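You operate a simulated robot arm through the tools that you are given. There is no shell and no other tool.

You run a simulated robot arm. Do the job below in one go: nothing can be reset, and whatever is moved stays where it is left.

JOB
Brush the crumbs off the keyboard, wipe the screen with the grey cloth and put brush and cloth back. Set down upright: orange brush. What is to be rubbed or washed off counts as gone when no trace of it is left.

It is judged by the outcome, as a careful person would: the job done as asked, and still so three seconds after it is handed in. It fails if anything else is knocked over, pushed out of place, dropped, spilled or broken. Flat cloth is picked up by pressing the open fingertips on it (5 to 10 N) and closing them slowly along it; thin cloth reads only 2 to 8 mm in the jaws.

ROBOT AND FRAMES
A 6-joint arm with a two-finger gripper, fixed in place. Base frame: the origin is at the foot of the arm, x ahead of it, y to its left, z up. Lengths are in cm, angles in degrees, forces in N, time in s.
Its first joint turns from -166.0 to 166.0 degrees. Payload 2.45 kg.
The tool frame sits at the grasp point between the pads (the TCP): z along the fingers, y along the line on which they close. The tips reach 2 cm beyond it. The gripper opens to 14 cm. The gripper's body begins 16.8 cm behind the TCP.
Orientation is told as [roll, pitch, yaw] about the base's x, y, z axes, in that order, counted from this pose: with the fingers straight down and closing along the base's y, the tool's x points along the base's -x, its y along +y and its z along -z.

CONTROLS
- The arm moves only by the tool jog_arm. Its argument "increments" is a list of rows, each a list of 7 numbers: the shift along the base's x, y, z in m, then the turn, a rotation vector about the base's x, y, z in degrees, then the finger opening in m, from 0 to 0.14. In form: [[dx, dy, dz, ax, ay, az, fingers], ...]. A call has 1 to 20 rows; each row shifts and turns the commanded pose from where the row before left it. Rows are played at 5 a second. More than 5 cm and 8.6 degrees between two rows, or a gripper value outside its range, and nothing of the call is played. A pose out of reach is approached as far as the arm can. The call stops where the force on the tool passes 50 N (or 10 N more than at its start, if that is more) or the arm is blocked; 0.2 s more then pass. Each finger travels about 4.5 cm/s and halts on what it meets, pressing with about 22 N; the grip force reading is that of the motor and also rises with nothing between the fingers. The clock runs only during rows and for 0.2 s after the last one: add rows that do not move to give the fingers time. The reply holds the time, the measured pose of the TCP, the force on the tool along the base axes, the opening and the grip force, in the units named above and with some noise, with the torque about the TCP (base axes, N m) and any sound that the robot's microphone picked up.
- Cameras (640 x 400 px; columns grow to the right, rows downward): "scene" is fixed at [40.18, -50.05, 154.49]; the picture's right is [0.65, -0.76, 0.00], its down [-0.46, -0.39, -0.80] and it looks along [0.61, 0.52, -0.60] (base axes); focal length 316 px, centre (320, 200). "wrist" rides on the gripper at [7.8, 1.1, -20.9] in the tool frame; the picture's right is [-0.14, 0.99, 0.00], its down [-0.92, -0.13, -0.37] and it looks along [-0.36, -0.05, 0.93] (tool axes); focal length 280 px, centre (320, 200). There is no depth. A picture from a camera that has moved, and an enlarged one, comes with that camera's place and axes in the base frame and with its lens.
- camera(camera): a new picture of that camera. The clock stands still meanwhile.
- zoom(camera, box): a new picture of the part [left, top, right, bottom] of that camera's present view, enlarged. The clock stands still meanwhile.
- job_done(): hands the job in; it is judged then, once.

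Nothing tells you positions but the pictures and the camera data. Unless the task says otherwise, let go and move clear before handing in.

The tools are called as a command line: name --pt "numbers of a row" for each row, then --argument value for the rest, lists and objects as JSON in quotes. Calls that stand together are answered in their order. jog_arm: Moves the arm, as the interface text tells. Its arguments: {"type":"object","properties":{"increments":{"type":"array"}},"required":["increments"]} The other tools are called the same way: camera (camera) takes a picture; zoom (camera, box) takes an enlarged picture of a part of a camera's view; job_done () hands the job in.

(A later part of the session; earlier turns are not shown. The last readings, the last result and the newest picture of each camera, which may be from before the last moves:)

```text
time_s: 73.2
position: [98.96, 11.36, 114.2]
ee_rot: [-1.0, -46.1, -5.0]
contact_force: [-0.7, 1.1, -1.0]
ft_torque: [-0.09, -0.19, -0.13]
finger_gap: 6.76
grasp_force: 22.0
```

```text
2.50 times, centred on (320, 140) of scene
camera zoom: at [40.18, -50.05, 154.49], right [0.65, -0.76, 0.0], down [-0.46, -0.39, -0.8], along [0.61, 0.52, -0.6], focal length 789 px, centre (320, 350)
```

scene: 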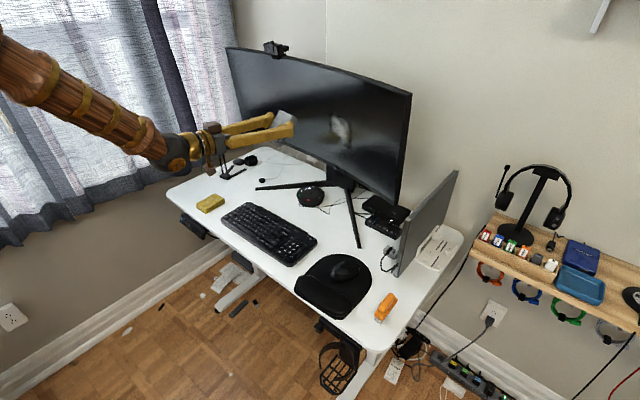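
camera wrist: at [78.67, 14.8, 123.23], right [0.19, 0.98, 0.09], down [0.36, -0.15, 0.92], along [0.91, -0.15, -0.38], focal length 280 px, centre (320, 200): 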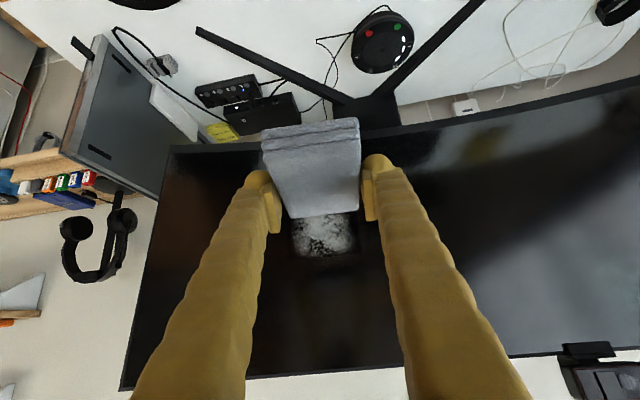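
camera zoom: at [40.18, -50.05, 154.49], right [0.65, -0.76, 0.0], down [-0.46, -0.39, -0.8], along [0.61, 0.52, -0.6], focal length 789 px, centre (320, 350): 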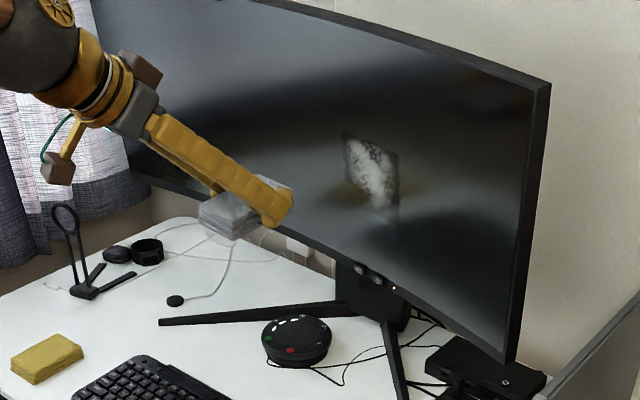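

Now the cloth end faces the smudge, which spans y 3.4–13.2 and z 105.5–115.3. I'll approach to about 3 cm from the screen.

jog_arm --pt "0.03 0 -0.001 0 0 0 0.055" --pt "0.03 0 0 0 0 0 0.055" --pt "0.03 0 0 0 0 0 0.055" --pt "0.025 0 0 0 0 0 0.055" --pt "0 0 0 0 0 0 0.055"

camera --camera "wrist"

zoom --camera "scene" --box '[260, 60, 420, 180]'

```text
time_s: 74.4
position: [110.55, 11.39, 114.19]
ee_rot: [0.1, -46.0, -6.1]
contact_force: [0.4, 0.9, 0.1]
ft_torque: [-0.03, 0.01, 0.01]
finger_gap: 6.75
grasp_force: 22.1
```

```text
taken
camera wrist: at [90.25, 14.9, 123.18], right [0.2, 0.97, 0.1], down [0.36, -0.17, 0.92], along [0.91, -0.15, -0.38], focal length 280 px, centre (320, 200)
```

wrist: 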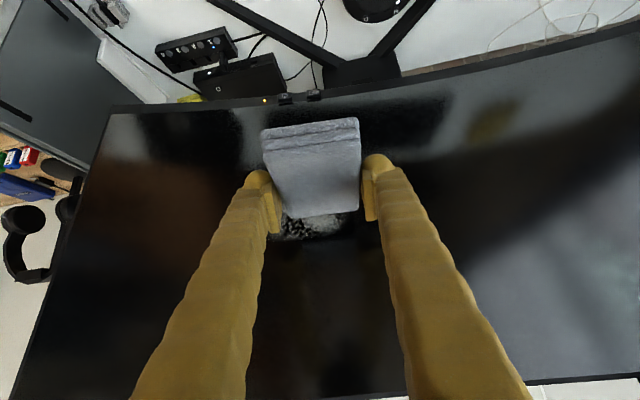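

```text
3.33 times, centred on (340, 120) of scene
camera zoom: at [40.18, -50.05, 154.49], right [0.65, -0.76, 0.0], down [-0.46, -0.39, -0.8], along [0.61, 0.52, -0.6], focal length 1052 px, centre (253, 467)
```

zoom: 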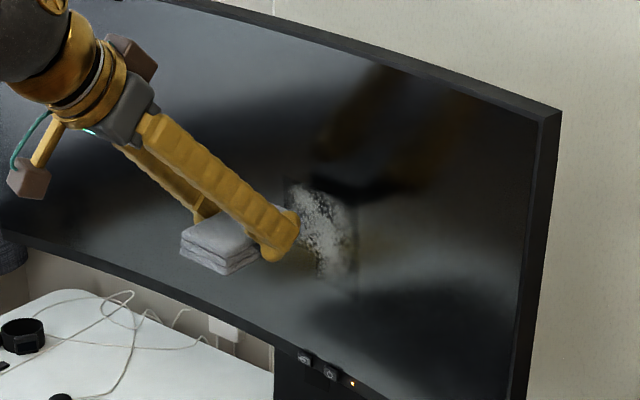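

zoom --camera "scene" --box '[290, 100, 370, 160]'

zoom --camera "wrist" --box '[240, 100, 400, 260]'

```text
6.67 times, centred on (330, 130) of scene
camera zoom: at [40.18, -50.05, 154.49], right [0.65, -0.76, 0.0], down [-0.46, -0.39, -0.8], along [0.61, 0.52, -0.6], focal length 2104 px, centre (253, 667)
```

zoom: 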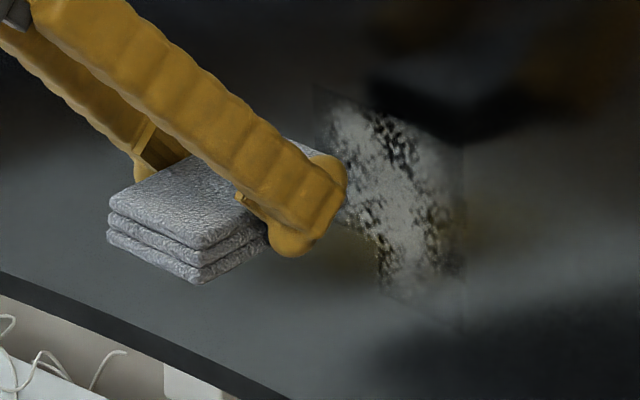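

```text
2.50 times, centred on (320, 180) of wrist
camera zoom: at [90.25, 14.9, 123.18], right [0.2, 0.97, 0.1], down [0.36, -0.17, 0.92], along [0.91, -0.15, -0.38], focal length 701 px, centre (320, 250)
```

zoom: 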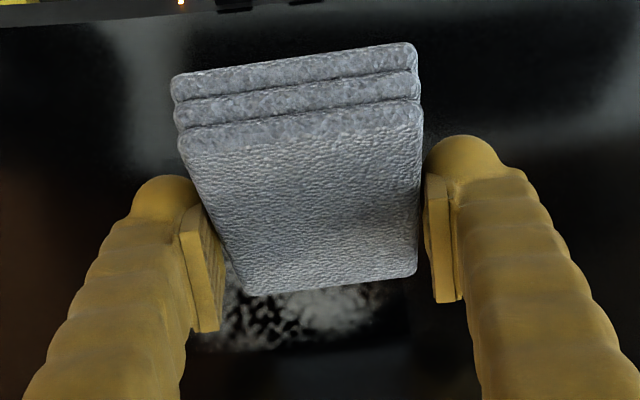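

The cloth end is ahead of the fingers by about 2 cm. I'll approach slowly until contact.

jog_arm --pt "0.01 0 0 0 0 0 0.055" --pt "0.006 0 0 0 0 0 0.055" --pt "0.004 0 0 0 0 0 0.055" --pt "0 0 0 0 0 0 0.055"

jog_arm --pt "0.003 0 0 0 0 0 0.055" --pt "0 0 0 0 0 0 0.055"

jog_arm --pt "0.003 0 0 0 0 0 0.055" --pt "0 0 0 0 0 0 0.055"

zoom --camera "scene" --box '[290, 100, 370, 160]'

zoom --camera "wrist" --box '[240, 100, 400, 260]'

```text
time_s: 75.4
position: [112.44, 11.39, 114.11]
ee_rot: [-0.1, -46.0, -6.0]
contact_force: [0.1, -1.1, -0.5]
ft_torque: [-0.01, 0.02, 0.0]
finger_gap: 6.74
grasp_force: 21.8
```

```text
time_s: 76.0
position: [112.71, 11.44, 113.95]
ee_rot: [-0.1, -46.0, -6.0]
contact_force: [-0.1, 0.2, -0.4]
ft_torque: [-0.01, -0.03, 0.03]
finger_gap: 6.75
grasp_force: 21.7
```

```text
time_s: 76.6
position: [113.03, 11.44, 114.02]
ee_rot: [0.1, -46.1, -6.1]
contact_force: [-0.4, -0.1, -0.3]
ft_torque: [0.02, 0.01, -0.01]
finger_gap: 6.73
grasp_force: 21.6
```

```text
6.67 times, centred on (330, 130) of scene
camera zoom: at [40.18, -50.05, 154.49], right [0.65, -0.76, 0.0], down [-0.46, -0.39, -0.8], along [0.61, 0.52, -0.6], focal length 2104 px, centre (253, 667)
```

zoom: 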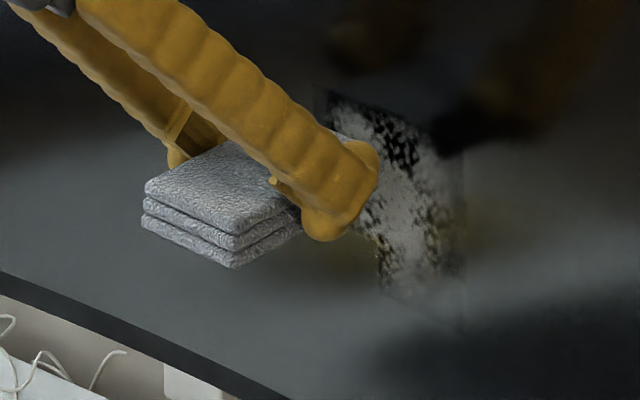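

```text
2.50 times, centred on (320, 180) of wrist
camera zoom: at [92.71, 14.92, 123.09], right [0.2, 0.97, 0.1], down [0.36, -0.17, 0.92], along [0.91, -0.15, -0.38], focal length 701 px, centre (320, 250)
```

zoom: 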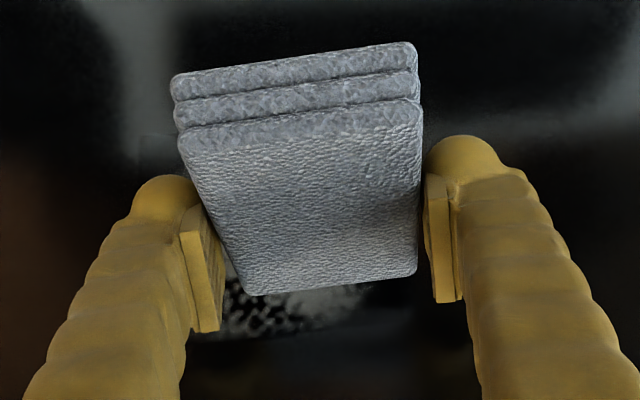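

jog_arm --pt "0.003 0 0 0 0 0 0.055" --pt "0.002 0 0 0 0 0 0.055" --pt "0 0 0 0 0 0 0.055"

jog_arm --pt "0.002 0 0 0 0 0 0.055" --pt "0 0 0 0 0 0 0.055"

jog_arm --pt "0.002 0 0 0 0 0 0.055" --pt "0 0 0 0 0 0 0.055"

jog_arm --pt "0.002 0 0 0 0 0 0.055" --pt "0 0 0 0 0 0 0.055"

```text
time_s: 77.4
position: [113.45, 11.31, 114.09]
ee_rot: [0.0, -45.9, -6.1]
contact_force: [-0.3, -0.1, 0.0]
ft_torque: [0.0, -0.03, 0.0]
finger_gap: 6.75
grasp_force: 21.8
```

```text
time_s: 78.0
position: [113.56, 11.31, 114.0]
ee_rot: [0.1, -45.9, -6.0]
contact_force: [-0.4, 0.3, -0.9]
ft_torque: [-0.02, -0.01, 0.01]
finger_gap: 6.71
grasp_force: 22.1
```

```text
time_s: 78.6
position: [113.83, 11.33, 114.08]
ee_rot: [-0.1, -46.0, -6.0]
contact_force: [1.1, -0.1, -0.3]
ft_torque: [-0.01, 0.0, -0.03]
finger_gap: 6.73
grasp_force: 22.0
```

```text
time_s: 79.2
position: [114.04, 11.34, 114.09]
ee_rot: [0.0, -45.9, -5.9]
contact_force: [-1.2, -0.7, -0.7]
ft_torque: [0.02, 0.07, -0.03]
finger_gap: 6.74
grasp_force: 22.3
```

jog_arm --pt "0.001 0 0 0 0 0 0.055" --pt "0 0 0 0 0 0 0.055"

jog_arm --pt "0.001 0 0 0 0 0 0.055" --pt "0 0 0 0 0 0 0.055"

jog_arm --pt "0.001 0 0 0 0 0 0.055" --pt "0 0 0 0 0 0 0.055"

zoom --camera "scene" --box '[290, 100, 370, 160]'

```text
time_s: 79.8
position: [114.18, 11.49, 113.96]
ee_rot: [0.0, -45.8, -6.0]
contact_force: [-13.3, 1.5, -0.5]
ft_torque: [0.01, 0.31, -0.47]
finger_gap: 6.74
grasp_force: 22.3
```

```text
time_s: 80.4
position: [114.36, 11.36, 114.12]
ee_rot: [0.1, -46.0, -6.0]
contact_force: [-11.2, -1.6, -1.4]
ft_torque: [-0.01, 0.3, -0.55]
finger_gap: 6.72
grasp_force: 22.1
```

```text
time_s: 81.0
position: [114.42, 11.42, 114.03]
ee_rot: [0.1, -45.9, -6.1]
contact_force: [-12.6, -1.1, -0.4]
ft_torque: [0.02, 0.38, -0.28]
finger_gap: 6.75
grasp_force: 21.7
```

```text
6.67 times, centred on (330, 130) of scene
camera zoom: at [40.18, -50.05, 154.49], right [0.65, -0.76, 0.0], down [-0.46, -0.39, -0.8], along [0.61, 0.52, -0.6], focal length 2104 px, centre (253, 667)
```

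zoom: 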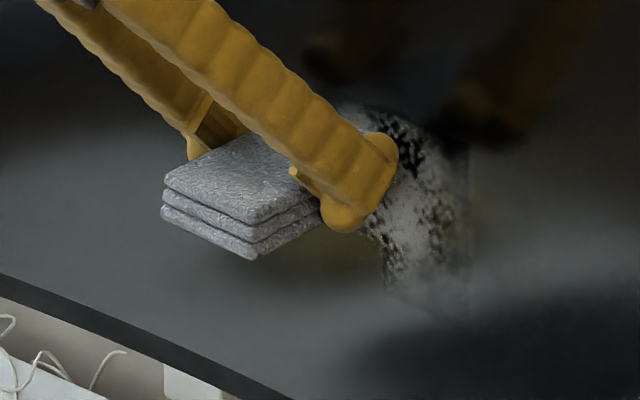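

zoom --camera "scene" --box '[220, 40, 420, 180]'

zoom --camera "scene" --box '[380, 80, 420, 110]'

```text
2.86 times, centred on (320, 110) of scene
camera zoom: at [40.18, -50.05, 154.49], right [0.65, -0.76, 0.0], down [-0.46, -0.39, -0.8], along [0.61, 0.52, -0.6], focal length 902 px, centre (320, 457)
```

zoom: 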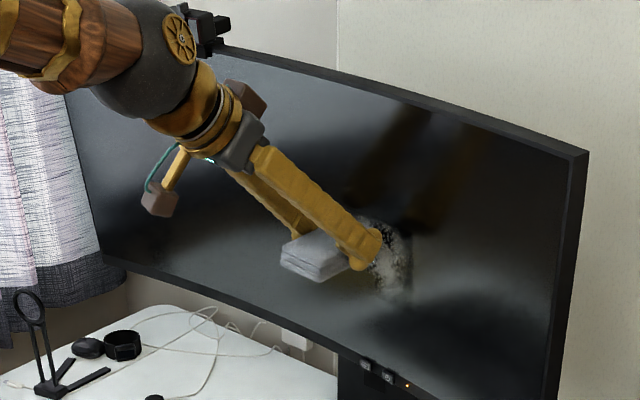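

```text
13.33 times, centred on (400, 95) of scene
camera zoom: at [40.18, -50.05, 154.49], right [0.65, -0.76, 0.0], down [-0.46, -0.39, -0.8], along [0.61, 0.52, -0.6], focal length 4208 px, centre (-747, 1600)
```

zoom: 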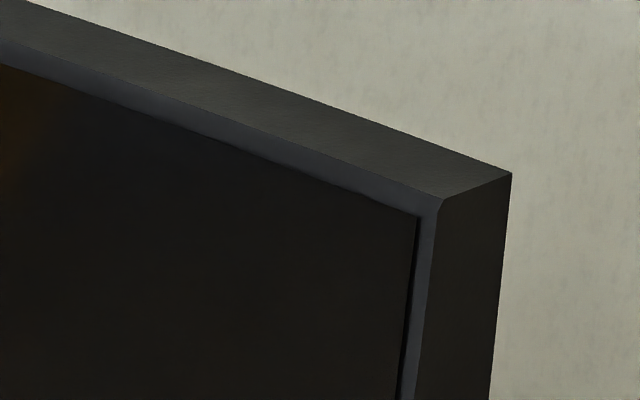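

The monitor's top corner appears to have shifted by a few mm under 12 N. I'll back off at once and check whether it springs back.

jog_arm --pt "-0.003 0 0 0 0 0 0.055" --pt "-0.005 0 0 0 0 0 0.055" --pt "0 0 0 0 0 0 0.055" --pt "0 0 0 0 0 0 0.055"

zoom --camera "scene" --box '[220, 40, 420, 180]'

zoom --camera "scene" --box '[380, 80, 420, 110]'

```text
time_s: 82.0
position: [113.55, 11.33, 114.13]
ee_rot: [0.1, -46.0, -6.0]
contact_force: [-0.4, 0.5, -0.5]
ft_torque: [-0.01, 0.0, -0.01]
finger_gap: 6.74
grasp_force: 21.6
```

```text
2.86 times, centred on (320, 110) of scene
camera zoom: at [40.18, -50.05, 154.49], right [0.65, -0.76, 0.0], down [-0.46, -0.39, -0.8], along [0.61, 0.52, -0.6], focal length 902 px, centre (320, 457)
```

zoom: 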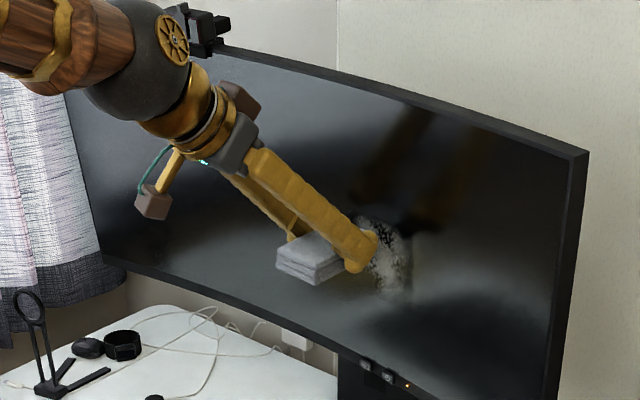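

```text
13.33 times, centred on (400, 95) of scene
camera zoom: at [40.18, -50.05, 154.49], right [0.65, -0.76, 0.0], down [-0.46, -0.39, -0.8], along [0.61, 0.52, -0.6], focal length 4208 px, centre (-747, 1600)
```

zoom: 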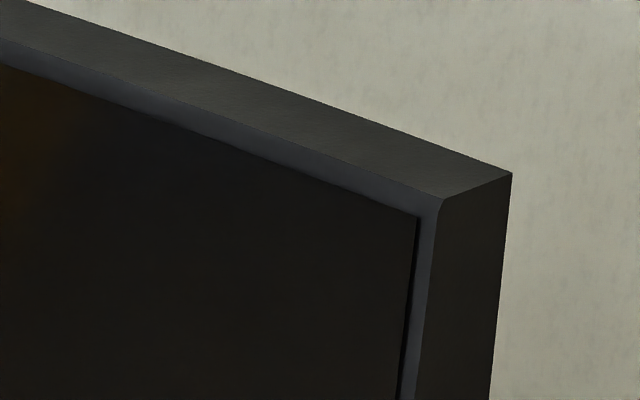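

The monitor has swivelled very slightly (about 0.5 cm at its right edge) and stays there, so I must use much lighter contact. I'll re-approach in half-millimetre steps.

jog_arm --pt "0.005 0 0 0 0 0 0.055" --pt "0 0 0 0 0 0 0.055"

jog_arm --pt "0.001 0 0 0 0 0 0.055" --pt "0 0 0 0 0 0 0.055"

jog_arm --pt "0.0005 0 0 0 0 0 0.055" --pt "0 0 0 0 0 0 0.055"

jog_arm --pt "0.0005 0 0 0 0 0 0.055" --pt "0 0 0 0 0 0 0.055"

```text
time_s: 82.6
position: [114.05, 11.26, 114.05]
ee_rot: [-0.1, -45.9, -6.0]
contact_force: [0.2, -0.4, 0.2]
ft_torque: [0.0, -0.04, 0.01]
finger_gap: 6.73
grasp_force: 21.6
```

```text
time_s: 83.2
position: [114.25, 11.29, 114.11]
ee_rot: [0.0, -46.0, -6.0]
contact_force: [0.5, 0.1, -0.5]
ft_torque: [-0.02, 0.01, -0.02]
finger_gap: 6.74
grasp_force: 22.2
```

```text
time_s: 83.8
position: [114.26, 11.39, 114.23]
ee_rot: [-0.1, -46.0, -6.0]
contact_force: [1.0, 0.1, -1.0]
ft_torque: [0.01, 0.01, -0.01]
finger_gap: 6.74
grasp_force: 21.9
```

```text
time_s: 84.4
position: [114.3, 11.48, 114.23]
ee_rot: [-0.1, -46.0, -6.0]
contact_force: [0.0, -0.5, 0.2]
ft_torque: [0.04, 0.0, 0.02]
finger_gap: 6.75
grasp_force: 22.5
```

jog_arm --pt "0.0004 0 0 0 0 0 0.055" --pt "0 0 0 0 0 0 0.055"

jog_arm --pt "0.0004 0 0 0 0 0 0.055" --pt "0 0 0 0 0 0 0.055"

```text
time_s: 85.0
position: [114.33, 11.39, 114.17]
ee_rot: [-0.1, -46.1, -6.0]
contact_force: [-0.8, -0.5, -0.9]
ft_torque: [0.0, 0.0, -0.08]
finger_gap: 6.74
grasp_force: 22.4
```

```text
time_s: 85.6
position: [114.34, 11.37, 114.23]
ee_rot: [0.0, -46.0, -5.9]
contact_force: [-5.4, 0.7, -0.5]
ft_torque: [0.02, 0.13, -0.21]
finger_gap: 6.69
grasp_force: 22.0
```

Contact is 5 N, and the torque shows the −y lower corner touches first. I'll back off 4 mm, turn 3° more in yaw and 3° less in pitch, and re-approach.

jog_arm --pt "-0.005 0 0 0 0 0 0.055" --pt "0 0.003 0 0.4 3 -3 0.055" --pt "0.003 0 0 0 0 0 0.055" --pt "0 0 0 0 0 0 0.055"

jog_arm --pt "0.001 0 0 0 0 0 0.055" --pt "0 0 0 0 0 0 0.055"

jog_arm --pt "0.0005 0 0 0 0 0 0.055" --pt "0 0 0 0 0 0 0.055"

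jog_arm --pt "0.0005 0 0 0 0 0 0.055" --pt "0 0 0 0 0 0 0.055"

```text
time_s: 86.6
position: [114.19, 11.67, 114.2]
ee_rot: [0.1, -43.0, -9.0]
contact_force: [-0.7, 0.3, -0.9]
ft_torque: [0.02, 0.0, 0.0]
finger_gap: 6.73
grasp_force: 22.3
```

```text
time_s: 87.2
position: [114.32, 11.62, 114.08]
ee_rot: [-0.1, -42.9, -9.0]
contact_force: [0.6, -0.6, -0.4]
ft_torque: [0.0, 0.02, 0.01]
finger_gap: 6.71
grasp_force: 21.9
```

```text
time_s: 87.8
position: [114.24, 11.64, 114.15]
ee_rot: [0.0, -42.9, -9.1]
contact_force: [-1.8, -0.3, 0.3]
ft_torque: [0.0, -0.04, 0.06]
finger_gap: 6.74
grasp_force: 21.8
```

```text
time_s: 88.4
position: [114.36, 11.63, 114.15]
ee_rot: [0.1, -42.9, -9.0]
contact_force: [-7.4, -0.7, -1.0]
ft_torque: [-0.03, 0.02, 0.18]
finger_gap: 6.73
grasp_force: 22.2
```

That slightly over-corrected. I'll go half-way back, then stroke downward while following the lean.

jog_arm --pt "-0.003 0 0 0 0 0 0.055" --pt "0 0 0 -0.2 -1.4 1.2 0.055" --pt "0.002 0 0 0 0 0 0.055" --pt "0 0 0 0 0 0 0.055"

jog_arm --pt "0.0007 0 0 0 0 0 0.055" --pt "0 0 0 0 0 0 0.055"

jog_arm --pt "0.0005 0 0 0 0 0 0.055" --pt "0 0 0 0 0 0 0.055"

```text
time_s: 89.4
position: [114.3, 11.73, 114.08]
ee_rot: [0.0, -44.4, -8.0]
contact_force: [0.2, 0.1, -0.5]
ft_torque: [-0.02, 0.0, 0.0]
finger_gap: 6.7
grasp_force: 22.3
```

```text
time_s: 90.0
position: [114.48, 11.71, 114.09]
ee_rot: [0.1, -44.4, -7.8]
contact_force: [0.1, 0.3, -0.5]
ft_torque: [0.01, -0.03, 0.03]
finger_gap: 6.72
grasp_force: 22.2
```

```text
time_s: 90.6
position: [114.3, 11.68, 114.24]
ee_rot: [0.1, -44.3, -7.8]
contact_force: [-3.5, 1.2, 0.6]
ft_torque: [0.02, 0.0, 0.12]
finger_gap: 6.73
grasp_force: 22.1
```

jog_arm --pt "0.0006 0 -0.005 0 0 0 0.055" --pt "0.0004 0 -0.005 0 0 0 0.055" --pt "0.0004 0 -0.005 0 0 0 0.055"

jog_arm --pt "0.0004 0 -0.005 0 0 0 0.055" --pt "0.0004 0 -0.005 0 0 0 0.055" --pt "0.0004 0 -0.005 0 0 0 0.055"

zoom --camera "scene" --box '[290, 100, 370, 160]'

zoom --camera "wrist" --box '[240, 150, 400, 310]'

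```text
time_s: 91.4
position: [114.61, 11.64, 112.67]
ee_rot: [0.1, -44.3, -7.9]
contact_force: [-13.8, 0.3, 4.9]
ft_torque: [0.14, -0.15, 0.44]
finger_gap: 6.71
grasp_force: 22.0
```

```text
time_s: 92.2
position: [114.68, 11.59, 111.02]
ee_rot: [0.1, -44.3, -7.9]
contact_force: [-1.5, 0.4, 0.2]
ft_torque: [0.0, 0.01, 0.09]
finger_gap: 6.72
grasp_force: 22.4
```

```text
6.67 times, centred on (330, 130) of scene
camera zoom: at [40.18, -50.05, 154.49], right [0.65, -0.76, 0.0], down [-0.46, -0.39, -0.8], along [0.61, 0.52, -0.6], focal length 2104 px, centre (253, 667)
```

zoom: 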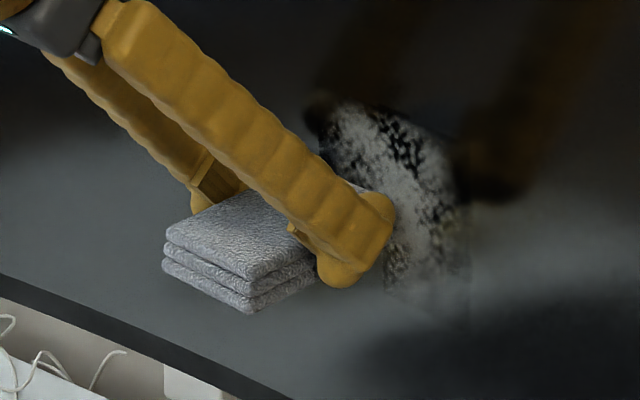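

```text
2.50 times, centred on (320, 230) of wrist
camera zoom: at [94.77, 15.67, 120.61], right [0.23, 0.97, 0.1], down [0.38, -0.18, 0.91], along [0.9, -0.17, -0.41], focal length 701 px, centre (320, 125)
```

zoom: 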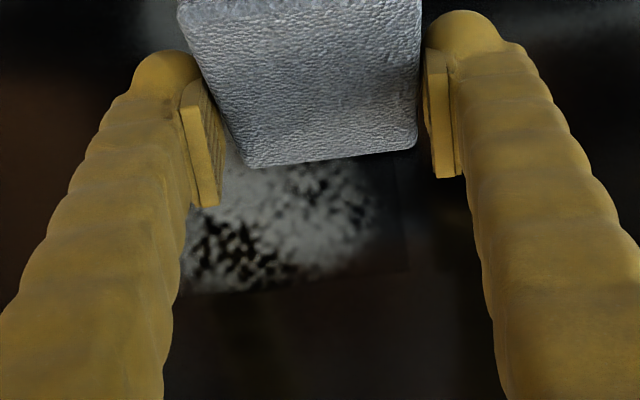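

zoom --camera "scene" --box '[380, 80, 420, 110]'

zoom --camera "scene" --box '[300, 150, 420, 250]'

```text
13.33 times, centred on (400, 95) of scene
camera zoom: at [40.18, -50.05, 154.49], right [0.65, -0.76, 0.0], down [-0.46, -0.39, -0.8], along [0.61, 0.52, -0.6], focal length 4208 px, centre (-747, 1600)
```

zoom: 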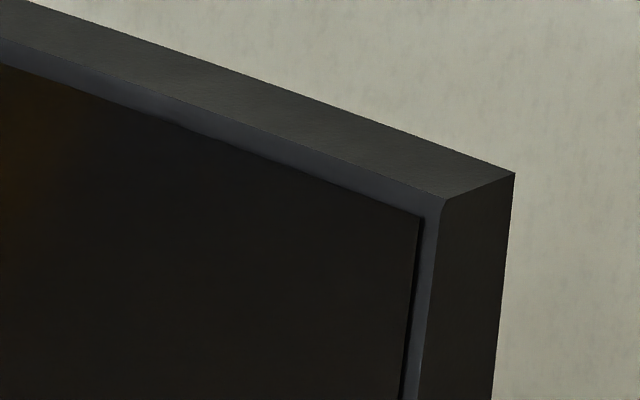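

```text
4.00 times, centred on (360, 200) of scene
camera zoom: at [40.18, -50.05, 154.49], right [0.65, -0.76, 0.0], down [-0.46, -0.39, -0.8], along [0.61, 0.52, -0.6], focal length 1262 px, centre (160, 200)
```

zoom: 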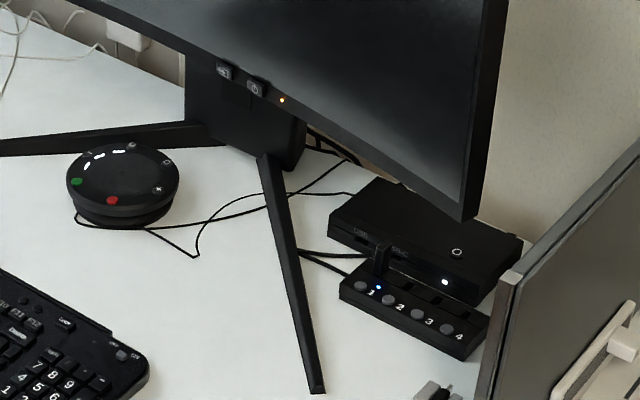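

The monitor barely changed. I'll keep stroking in short increments with force feedback.

jog_arm --pt "0.0005 0 0 0 0 0 0.055" --pt "0.0003 0 -0.006 0 0 0 0.055" --pt "0.0003 0 -0.006 0 0 0 0.055"

jog_arm --pt "0.0003 0 -0.006 0 0 0 0.055" --pt "0.0003 0 -0.006 0 0 0 0.055"

jog_arm --pt "0.0003 0 -0.006 0 0 0 0.055" --pt "0.0003 0 -0.006 0 0 0 0.055"

zoom --camera "wrist" --box '[240, 150, 400, 310]'

```text
time_s: 93.0
position: [114.82, 11.65, 109.84]
ee_rot: [-0.1, -44.3, -7.8]
contact_force: [-2.3, -0.4, -0.6]
ft_torque: [0.01, -0.01, 0.02]
finger_gap: 6.73
grasp_force: 21.5
```

```text
time_s: 93.6
position: [114.94, 11.75, 108.68]
ee_rot: [0.1, -44.3, -7.9]
contact_force: [-13.3, 2.2, 3.3]
ft_torque: [0.16, -0.05, 0.46]
finger_gap: 6.71
grasp_force: 22.2
```

```text
time_s: 94.2
position: [114.88, 11.7, 107.48]
ee_rot: [0.1, -44.4, -8.0]
contact_force: [-0.3, 0.0, -0.3]
ft_torque: [-0.01, 0.02, 0.03]
finger_gap: 6.69
grasp_force: 21.4
```

```text
2.50 times, centred on (320, 230) of wrist
camera zoom: at [95.0, 15.74, 117.09], right [0.23, 0.97, 0.1], down [0.38, -0.18, 0.91], along [0.9, -0.17, -0.41], focal length 701 px, centre (320, 125)
```

zoom: 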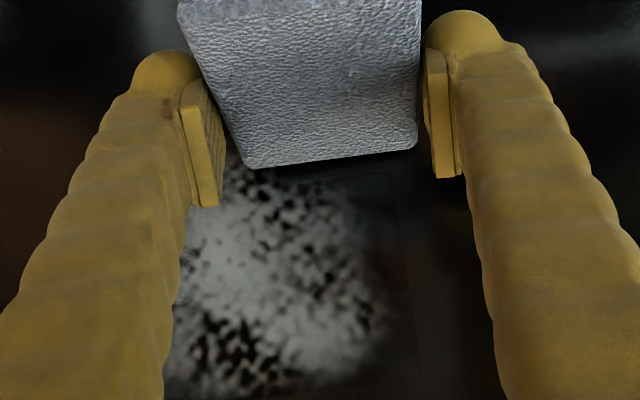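

The force is uneven and contact is on the +y corner. I'll correct yaw slightly and do the up-stroke, watching the force.

jog_arm --pt "0 0 0 0 0 1.2 0.055" --pt "0.0004 0 0 0 0 0 0.055" --pt "0 0 0 0 0 0 0.055"

jog_arm --pt "-0.0003 0 0.004 0 0 0 0.055" --pt "-0.0003 0 0.004 0 0 0 0.055" --pt "0 0 0 0 0 0 0.055"

jog_arm --pt "-0.0003 0 0.004 0 0 0 0.055" --pt "-0.0003 0 0.004 0 0 0 0.055" --pt "0 0 0 0 0 0 0.055"

jog_arm --pt "-0.0003 0 0.004 0 0 0 0.055" --pt "-0.0003 0 0.004 0 0 0 0.055" --pt "0 0 0 0 0 0 0.055"

```text
time_s: 95.0
position: [114.95, 11.62, 107.53]
ee_rot: [0.1, -44.3, -6.7]
contact_force: [-0.4, 0.0, -1.0]
ft_torque: [-0.02, 0.01, 0.02]
finger_gap: 6.73
grasp_force: 22.0
```

```text
time_s: 95.8
position: [114.87, 11.67, 108.32]
ee_rot: [0.1, -44.5, -6.7]
contact_force: [-0.2, 0.3, 0.1]
ft_torque: [-0.01, 0.03, 0.0]
finger_gap: 6.7
grasp_force: 21.7
```

```text
time_s: 96.6
position: [114.88, 11.7, 109.12]
ee_rot: [0.0, -44.3, -6.6]
contact_force: [-0.8, 0.4, -0.1]
ft_torque: [0.01, 0.01, -0.04]
finger_gap: 6.72
grasp_force: 22.4
```

```text
time_s: 97.4
position: [114.74, 11.65, 109.93]
ee_rot: [0.1, -44.3, -6.6]
contact_force: [0.5, 0.4, -0.5]
ft_torque: [0.04, 0.01, 0.01]
finger_gap: 6.7
grasp_force: 21.7
```

zoom --camera "scene" --box '[380, 80, 420, 110]'

jog_arm --pt "0.0005 0 0 0 0 0 0.055" --pt "0 0 0 0 0 0 0.055"

jog_arm --pt "0.0005 0 0 0 0 0 0.055" --pt "0 0 0 0 0 0 0.055"

```text
13.33 times, centred on (400, 95) of scene
camera zoom: at [40.18, -50.05, 154.49], right [0.65, -0.76, 0.0], down [-0.46, -0.39, -0.8], along [0.61, 0.52, -0.6], focal length 4208 px, centre (-747, 1600)
```

zoom: 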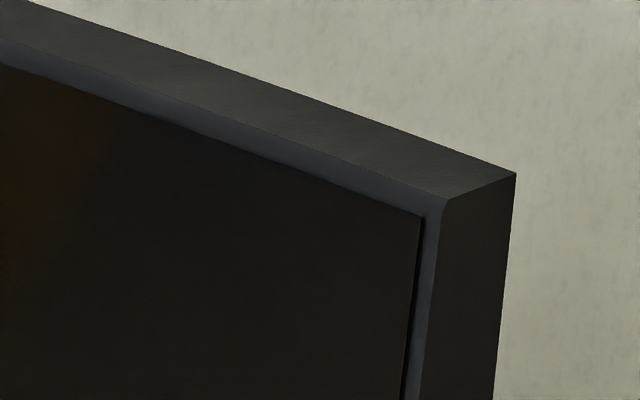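

```text
time_s: 98.0
position: [114.74, 11.77, 109.92]
ee_rot: [0.2, -44.4, -6.6]
contact_force: [-0.9, 0.6, -0.5]
ft_torque: [0.0, -0.03, -0.02]
finger_gap: 6.72
grasp_force: 22.2
```

```text
time_s: 98.6
position: [114.76, 11.67, 110.11]
ee_rot: [0.1, -44.3, -6.7]
contact_force: [-0.4, 1.1, -0.6]
ft_torque: [-0.03, -0.04, 0.03]
finger_gap: 6.71
grasp_force: 22.2
```

jog_arm --pt "0.0005 0 0 0 0 0 0.055" --pt "0 0 0 0 0 0 0.055"

jog_arm --pt "0.0005 0 0 0 0 0 0.055" --pt "0 0 0 0 0 0 0.055"

zoom --camera "wrist" --box '[240, 100, 400, 260]'

```text
time_s: 99.2
position: [114.88, 11.55, 109.94]
ee_rot: [0.1, -44.3, -6.8]
contact_force: [0.2, 0.3, -0.2]
ft_torque: [0.0, 0.01, 0.01]
finger_gap: 6.7
grasp_force: 22.3
```

```text
time_s: 99.8
position: [114.92, 11.6, 109.97]
ee_rot: [-0.1, -44.3, -6.7]
contact_force: [-9.2, -3.3, -1.2]
ft_torque: [-0.04, 0.17, 0.0]
finger_gap: 6.68
grasp_force: 22.1
```

```text
2.50 times, centred on (320, 180) of wrist
camera zoom: at [94.88, 15.33, 119.56], right [0.21, 0.97, 0.1], down [0.38, -0.17, 0.91], along [0.9, -0.16, -0.41], focal length 701 px, centre (320, 250)
```

zoom: 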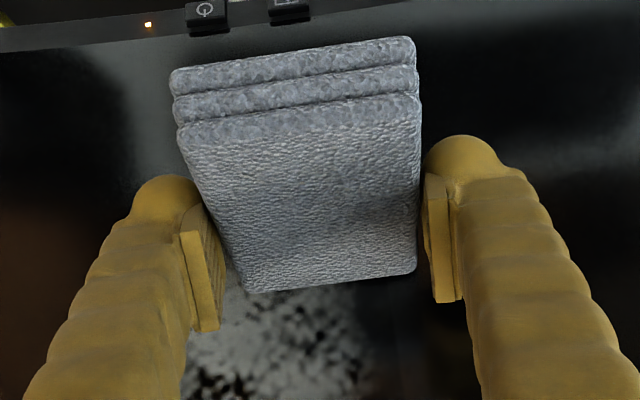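

Contact is now even across the cloth's width. I'll do a short up-down scrub here to see whether the smudge comes off.

jog_arm --pt "-0.0005 0 0.005 0 0 0 0.055" --pt "-0.0004 0 0.005 0 0 0 0.055" --pt "-0.0004 0 0.005 0 0 0 0.055" --pt "-0.0004 0 0.005 0 0 0 0.055"

jog_arm --pt "0.0004 0 -0.005 0 0 0 0.055" --pt "0.0004 0 -0.005 0 0 0 0.055" --pt "0.0004 0 -0.005 0 0 0 0.055" --pt "0.0004 0 -0.005 0 0 0 0.055"

zoom --camera "wrist" --box '[240, 140, 400, 300]'

zoom --camera "scene" --box '[290, 100, 370, 160]'

```text
time_s: 100.8
position: [114.7, 11.57, 111.91]
ee_rot: [0.0, -44.2, -6.6]
contact_force: [-17.5, 0.8, -8.7]
ft_torque: [0.01, 0.52, 0.08]
finger_gap: 6.73
grasp_force: 21.6
```

```text
time_s: 101.8
position: [114.92, 11.65, 109.77]
ee_rot: [0.0, -44.4, -6.7]
contact_force: [0.3, 0.2, 0.2]
ft_torque: [0.0, 0.02, -0.04]
finger_gap: 6.69
grasp_force: 21.5
```

```text
2.50 times, centred on (320, 220) of wrist
camera zoom: at [94.92, 15.3, 119.43], right [0.21, 0.97, 0.1], down [0.38, -0.17, 0.91], along [0.9, -0.16, -0.41], focal length 701 px, centre (320, 150)
```

zoom: 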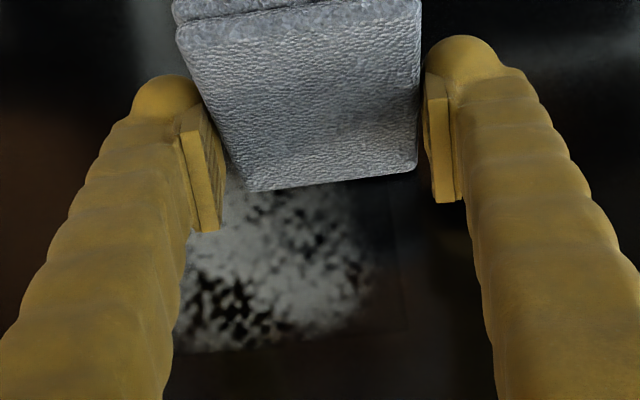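

```text
6.67 times, centred on (330, 130) of scene
camera zoom: at [40.18, -50.05, 154.49], right [0.65, -0.76, 0.0], down [-0.46, -0.39, -0.8], along [0.61, 0.52, -0.6], focal length 2104 px, centre (253, 667)
```

zoom: 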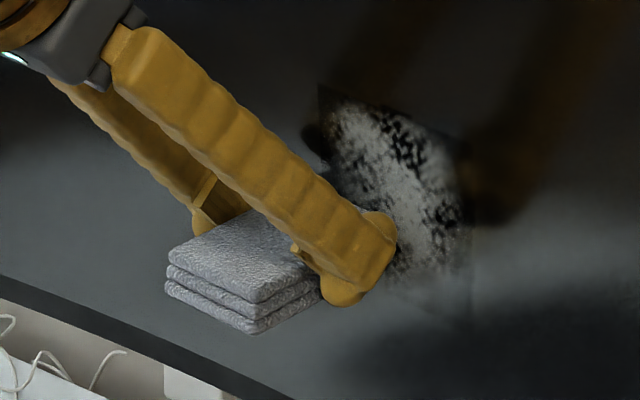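

I'll back off a few cm to inspect how the smudge looks now.

jog_arm --pt "-0.02 0 0 0 0 0 0.055" --pt "-0.03 0 0 0 0 0 0.055" --pt "-0.03 0 -0.02 0 0 0 0.055" --pt "-0.03 0 -0.03 0 0 0 0.055" --pt "0 0 0 0 0 0 0.055"

zoom --camera "wrist" --box '[270, 200, 390, 320]'

zoom --camera "scene" --box '[300, 90, 380, 160]'

zoom --camera "scene" --box '[220, 40, 420, 180]'

```text
time_s: 103.0
position: [103.86, 11.84, 104.62]
ee_rot: [0.2, -44.5, -6.8]
contact_force: [0.3, -0.2, 0.3]
ft_torque: [0.03, 0.01, 0.02]
finger_gap: 6.7
grasp_force: 22.1
```

```text
3.33 times, centred on (330, 260) of wrist
camera zoom: at [83.9, 15.48, 114.23], right [0.21, 0.97, 0.1], down [0.38, -0.17, 0.91], along [0.9, -0.15, -0.41], focal length 935 px, centre (287, 0)
```

zoom: 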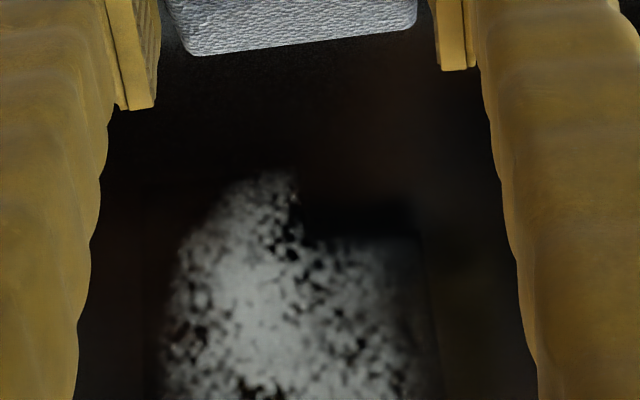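

```text
5.71 times, centred on (340, 125) of scene
camera zoom: at [40.18, -50.05, 154.49], right [0.65, -0.76, 0.0], down [-0.46, -0.39, -0.8], along [0.61, 0.52, -0.6], focal length 1803 px, centre (206, 629)
```

zoom: 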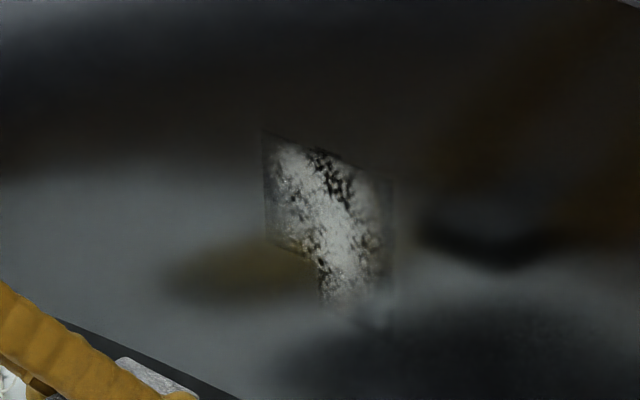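

```text
2.86 times, centred on (320, 110) of scene
camera zoom: at [40.18, -50.05, 154.49], right [0.65, -0.76, 0.0], down [-0.46, -0.39, -0.8], along [0.61, 0.52, -0.6], focal length 902 px, centre (320, 457)
```

zoom: 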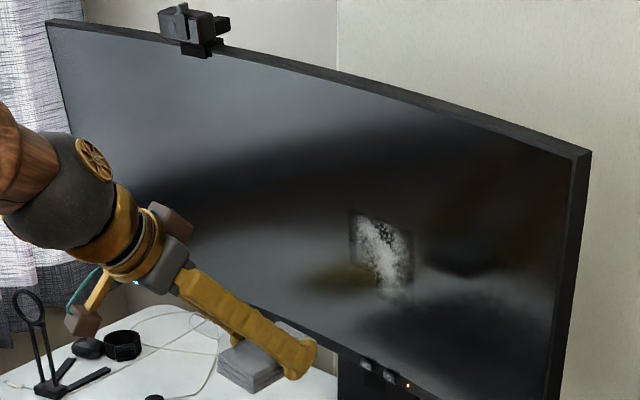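

The smudge has faded only a little on the right part, so the cloth works but needs several passes with steady light contact. I'll calibrate the screen surface with gentle touches at two heights, then run passes along it.

jog_arm --pt "0.02 0 0.03 0 0 0 0.055" --pt "0.02 0 0.03 0 0 0 0.055" --pt "0.02 0 0.03 0 0 0 0.055" --pt "0.02 0 0.029 0 0 0 0.055" --pt "0.017 -0.0015 0 0 0 0 0.055" --pt "0 0 0 0 0 0 0.055"

jog_arm --pt "0.002 0 0 0 0 0 0.055" --pt "0 0 0 0 0 0 0.055"

jog_arm --pt "0.001 0 0 0 0 0 0.055" --pt "0 0 0 0 0 0 0.055"

jog_arm --pt "0.0005 0 0 0 0 0 0.055" --pt "0 0 0 0 0 0 0.055"

```text
time_s: 104.4
position: [113.79, 11.57, 116.59]
ee_rot: [0.2, -44.4, -6.7]
contact_force: [0.2, -0.4, -0.6]
ft_torque: [-0.01, 0.01, 0.01]
finger_gap: 6.71
grasp_force: 21.9
```

```text
time_s: 105.0
position: [113.77, 11.72, 116.66]
ee_rot: [0.1, -44.3, -6.7]
contact_force: [0.0, -0.9, -0.7]
ft_torque: [0.0, -0.03, -0.02]
finger_gap: 6.69
grasp_force: 22.0
```

```text
time_s: 105.6
position: [113.91, 11.6, 116.73]
ee_rot: [0.1, -44.2, -6.8]
contact_force: [-0.2, 0.4, -1.1]
ft_torque: [-0.02, -0.01, 0.01]
finger_gap: 6.69
grasp_force: 21.7
```

```text
time_s: 106.2
position: [113.86, 11.57, 116.72]
ee_rot: [0.1, -44.4, -6.7]
contact_force: [-0.1, -0.1, 0.4]
ft_torque: [-0.02, -0.01, 0.03]
finger_gap: 6.72
grasp_force: 21.9
```

jog_arm --pt "0.0005 0 0 0 0 0 0.055" --pt "0 0 0 0 0 0 0.055"

jog_arm --pt "0.0005 0 0 0 0 0 0.055" --pt "0 0 0 0 0 0 0.055"

jog_arm --pt "0.0005 0 0 0 0 0 0.055" --pt "0 0 0 0 0 0 0.055"

jog_arm --pt "0.0005 0 0 0 0 0 0.055" --pt "0 0 0 0 0 0 0.055"

```text
time_s: 106.8
position: [113.96, 11.51, 116.76]
ee_rot: [0.1, -44.3, -6.6]
contact_force: [-0.7, 0.2, -0.5]
ft_torque: [0.0, 0.0, 0.01]
finger_gap: 6.71
grasp_force: 22.4
```

```text
time_s: 107.4
position: [114.1, 11.66, 116.78]
ee_rot: [0.1, -44.3, -6.7]
contact_force: [-0.1, 0.5, -0.9]
ft_torque: [0.02, -0.02, -0.04]
finger_gap: 6.71
grasp_force: 22.5
```

```text
time_s: 108.0
position: [114.02, 11.55, 116.79]
ee_rot: [0.1, -44.5, -6.7]
contact_force: [-0.1, 0.0, -0.6]
ft_torque: [-0.06, 0.03, 0.03]
finger_gap: 6.71
grasp_force: 22.0
```

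```text
time_s: 108.6
position: [114.13, 11.58, 116.83]
ee_rot: [0.2, -44.3, -6.7]
contact_force: [-0.1, -0.3, -0.2]
ft_torque: [0.02, 0.0, -0.04]
finger_gap: 6.69
grasp_force: 22.0
```

jog_arm --pt "0.0005 0 0 0 0 0 0.055" --pt "0 0 0 0 0 0 0.055"

jog_arm --pt "0.0005 0 0 0 0 0 0.055" --pt "0 0 0 0 0 0 0.055"

jog_arm --pt "0.0005 0 0 0 0 0 0.055" --pt "0 0 0 0 0 0 0.055"

```text
time_s: 109.2
position: [114.15, 11.46, 116.91]
ee_rot: [0.0, -44.3, -6.7]
contact_force: [-0.2, 0.2, 0.4]
ft_torque: [0.0, -0.01, 0.01]
finger_gap: 6.7
grasp_force: 21.5
```

```text
time_s: 109.8
position: [114.28, 11.52, 116.79]
ee_rot: [0.1, -44.4, -6.7]
contact_force: [0.5, -0.2, -0.4]
ft_torque: [0.02, -0.01, -0.01]
finger_gap: 6.7
grasp_force: 22.2
```

```text
time_s: 110.4
position: [114.3, 11.46, 116.78]
ee_rot: [0.2, -44.3, -6.7]
contact_force: [-9.5, -0.8, 1.0]
ft_torque: [0.01, 0.04, 0.24]
finger_gap: 6.69
grasp_force: 21.9
```

Contact is 9 N at z=116.8. With the earlier touch at z≈110 this gives a lean of about 0.09. I'll ease slightly, adjust yaw by 0.6°, and run a downward pass along that line.

jog_arm --pt "-0.0003 0 0 0 0 0.6 0.055" --pt "0.00045 0 -0.005 0 0 0 0.055" --pt "0.00045 0 -0.005 0 0 0 0.055" --pt "0.00045 0 -0.005 0 0 0 0.055"

jog_arm --pt "0.00045 0 -0.005 0 0 0 0.055" --pt "0.00045 0 -0.005 0 0 0 0.055" --pt "0.00045 0 -0.005 0 0 0 0.055"

jog_arm --pt "0.00045 0 -0.005 0 0 0 0.055" --pt "0.00045 0 -0.005 0 0 0 0.055" --pt "0.00045 0 -0.005 0 0 0 0.055"

jog_arm --pt "0.00045 0 -0.005 0 0 0 0.055" --pt "0.00045 0 -0.005 0 0 0 0.055" --pt "0.00045 0 -0.005 0 0 0 0.055"

```text
time_s: 111.4
position: [114.46, 11.56, 115.22]
ee_rot: [0.2, -44.5, -6.0]
contact_force: [-0.3, 0.7, 0.3]
ft_torque: [-0.04, -0.01, 0.01]
finger_gap: 6.7
grasp_force: 22.1
```

```text
time_s: 112.2
position: [114.55, 11.52, 113.78]
ee_rot: [0.0, -44.3, -6.0]
contact_force: [-4.0, 1.0, 0.6]
ft_torque: [0.01, 0.05, -0.11]
finger_gap: 6.71
grasp_force: 22.2
```

```text
time_s: 113.0
position: [114.91, 11.4, 112.43]
ee_rot: [0.2, -44.4, -6.0]
contact_force: [-13.7, 0.6, 4.1]
ft_torque: [-0.09, 0.06, -0.28]
finger_gap: 6.71
grasp_force: 22.4
```

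```text
time_s: 113.8
position: [114.69, 11.5, 110.8]
ee_rot: [0.0, -44.4, -6.0]
contact_force: [0.2, 0.4, -1.2]
ft_torque: [0.0, 0.02, 0.02]
finger_gap: 6.71
grasp_force: 21.8
```

zoom --camera "wrist" --box '[260, 170, 400, 290]'

zoom --camera "scene" --box '[380, 80, 420, 110]'

```text
3.33 times, centred on (330, 230) of wrist
camera zoom: at [94.83, 14.98, 120.4], right [0.2, 0.97, 0.1], down [0.39, -0.17, 0.91], along [0.9, -0.15, -0.41], focal length 935 px, centre (287, 100)
```

zoom: 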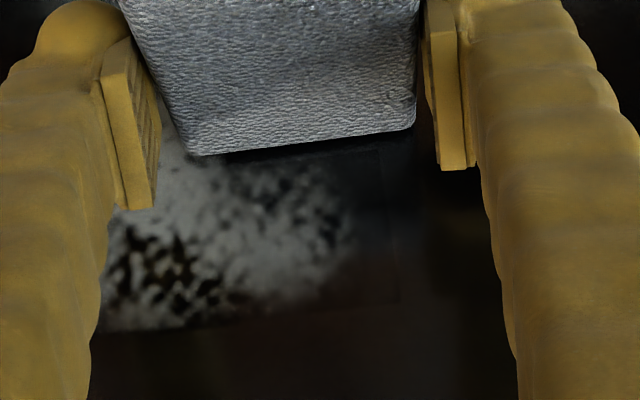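

```text
13.33 times, centred on (400, 95) of scene
camera zoom: at [40.18, -50.05, 154.49], right [0.65, -0.76, 0.0], down [-0.46, -0.39, -0.8], along [0.61, 0.52, -0.6], focal length 4208 px, centre (-747, 1600)
```

zoom: 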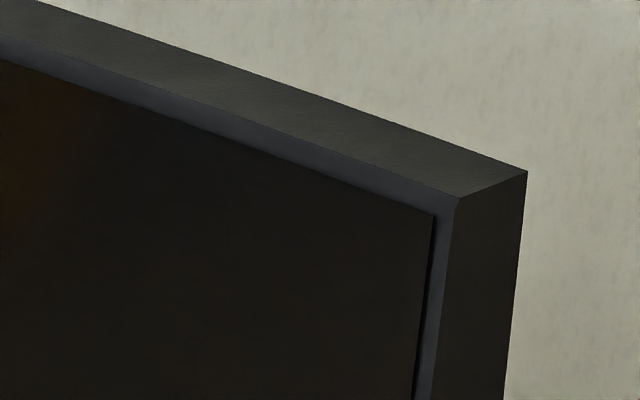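

The monitor's right edge has swivelled about 1 cm in total, and I'll push it gently back at the end. The covered part is fading, so contact does work. From the force trend the true lean is nearer 0.055, so I'll use that with tighter feedback.

jog_arm --pt "0.0003 0 0 0 0 0 0.055" --pt "0 0 0 0 0 0 0.055"

jog_arm --pt "0.0003 0 0 0 0 0 0.055" --pt "0 0 0 0 0 0 0.055"

jog_arm --pt "0.0003 0 0 0 0 0 0.055" --pt "0 0 0 0 0 0 0.055"

jog_arm --pt "0.0003 0 0 0 0 0 0.055" --pt "0 0 0 0 0 0 0.055"

```text
time_s: 114.4
position: [115.0, 11.49, 110.79]
ee_rot: [0.1, -44.3, -6.0]
contact_force: [-1.0, -0.1, -0.9]
ft_torque: [0.02, 0.01, 0.0]
finger_gap: 6.69
grasp_force: 22.5
```

```text
time_s: 115.0
position: [114.87, 11.66, 110.88]
ee_rot: [0.1, -44.3, -6.1]
contact_force: [-7.9, -0.5, 0.0]
ft_torque: [0.0, 0.12, -0.09]
finger_gap: 6.7
grasp_force: 22.5
```

```text
time_s: 115.6
position: [114.98, 11.58, 110.63]
ee_rot: [0.0, -44.3, -6.0]
contact_force: [-15.1, -0.3, 0.5]
ft_torque: [-0.03, 0.24, 0.01]
finger_gap: 6.7
grasp_force: 21.7
```

```text
time_s: 116.2
position: [114.99, 11.51, 110.68]
ee_rot: [0.2, -44.4, -6.0]
contact_force: [-14.3, 1.1, 1.4]
ft_torque: [0.0, 0.19, 0.1]
finger_gap: 6.68
grasp_force: 21.6
```

I should step singly here. I'm backing off 0.35 mm and stroking with small steps.

jog_arm --pt "-0.00035 0 0 0 0 0 0.055" --pt "0.0002 0 -0.004 0 0 0 0.055" --pt "0.0002 0 -0.004 0 0 0 0.055"

```text
time_s: 117.0
position: [114.92, 11.44, 109.84]
ee_rot: [0.1, -44.3, -6.1]
contact_force: [0.4, -1.1, 0.0]
ft_torque: [0.01, -0.02, 0.01]
finger_gap: 6.7
grasp_force: 21.7
```

jog_arm --pt "0.0002 0 0 0 0 0 0.055" --pt "0 0 0 0 0 0 0.055"

```text
time_s: 117.6
position: [114.99, 11.39, 109.97]
ee_rot: [0.1, -44.3, -6.2]
contact_force: [-0.6, 0.3, -0.4]
ft_torque: [-0.02, 0.02, -0.01]
finger_gap: 6.71
grasp_force: 22.6
```

jog_arm --pt "0.0002 0 0 0 0 0 0.055" --pt "0 0 0 0 0 0 0.055"

```text
time_s: 118.2
position: [115.06, 11.43, 109.92]
ee_rot: [0.1, -44.3, -6.1]
contact_force: [-6.4, -0.8, 0.4]
ft_torque: [-0.02, 0.18, 0.01]
finger_gap: 6.66
grasp_force: 21.6
```

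jog_arm --pt "0.0004 0 -0.004 0 0 0 0.055" --pt "0.0004 0 -0.004 0 0 0 0.055"

```text
time_s: 118.8
position: [115.1, 11.57, 109.21]
ee_rot: [0.2, -44.4, -6.0]
contact_force: [0.1, -0.5, -0.1]
ft_torque: [-0.02, 0.03, 0.01]
finger_gap: 6.7
grasp_force: 22.1
```

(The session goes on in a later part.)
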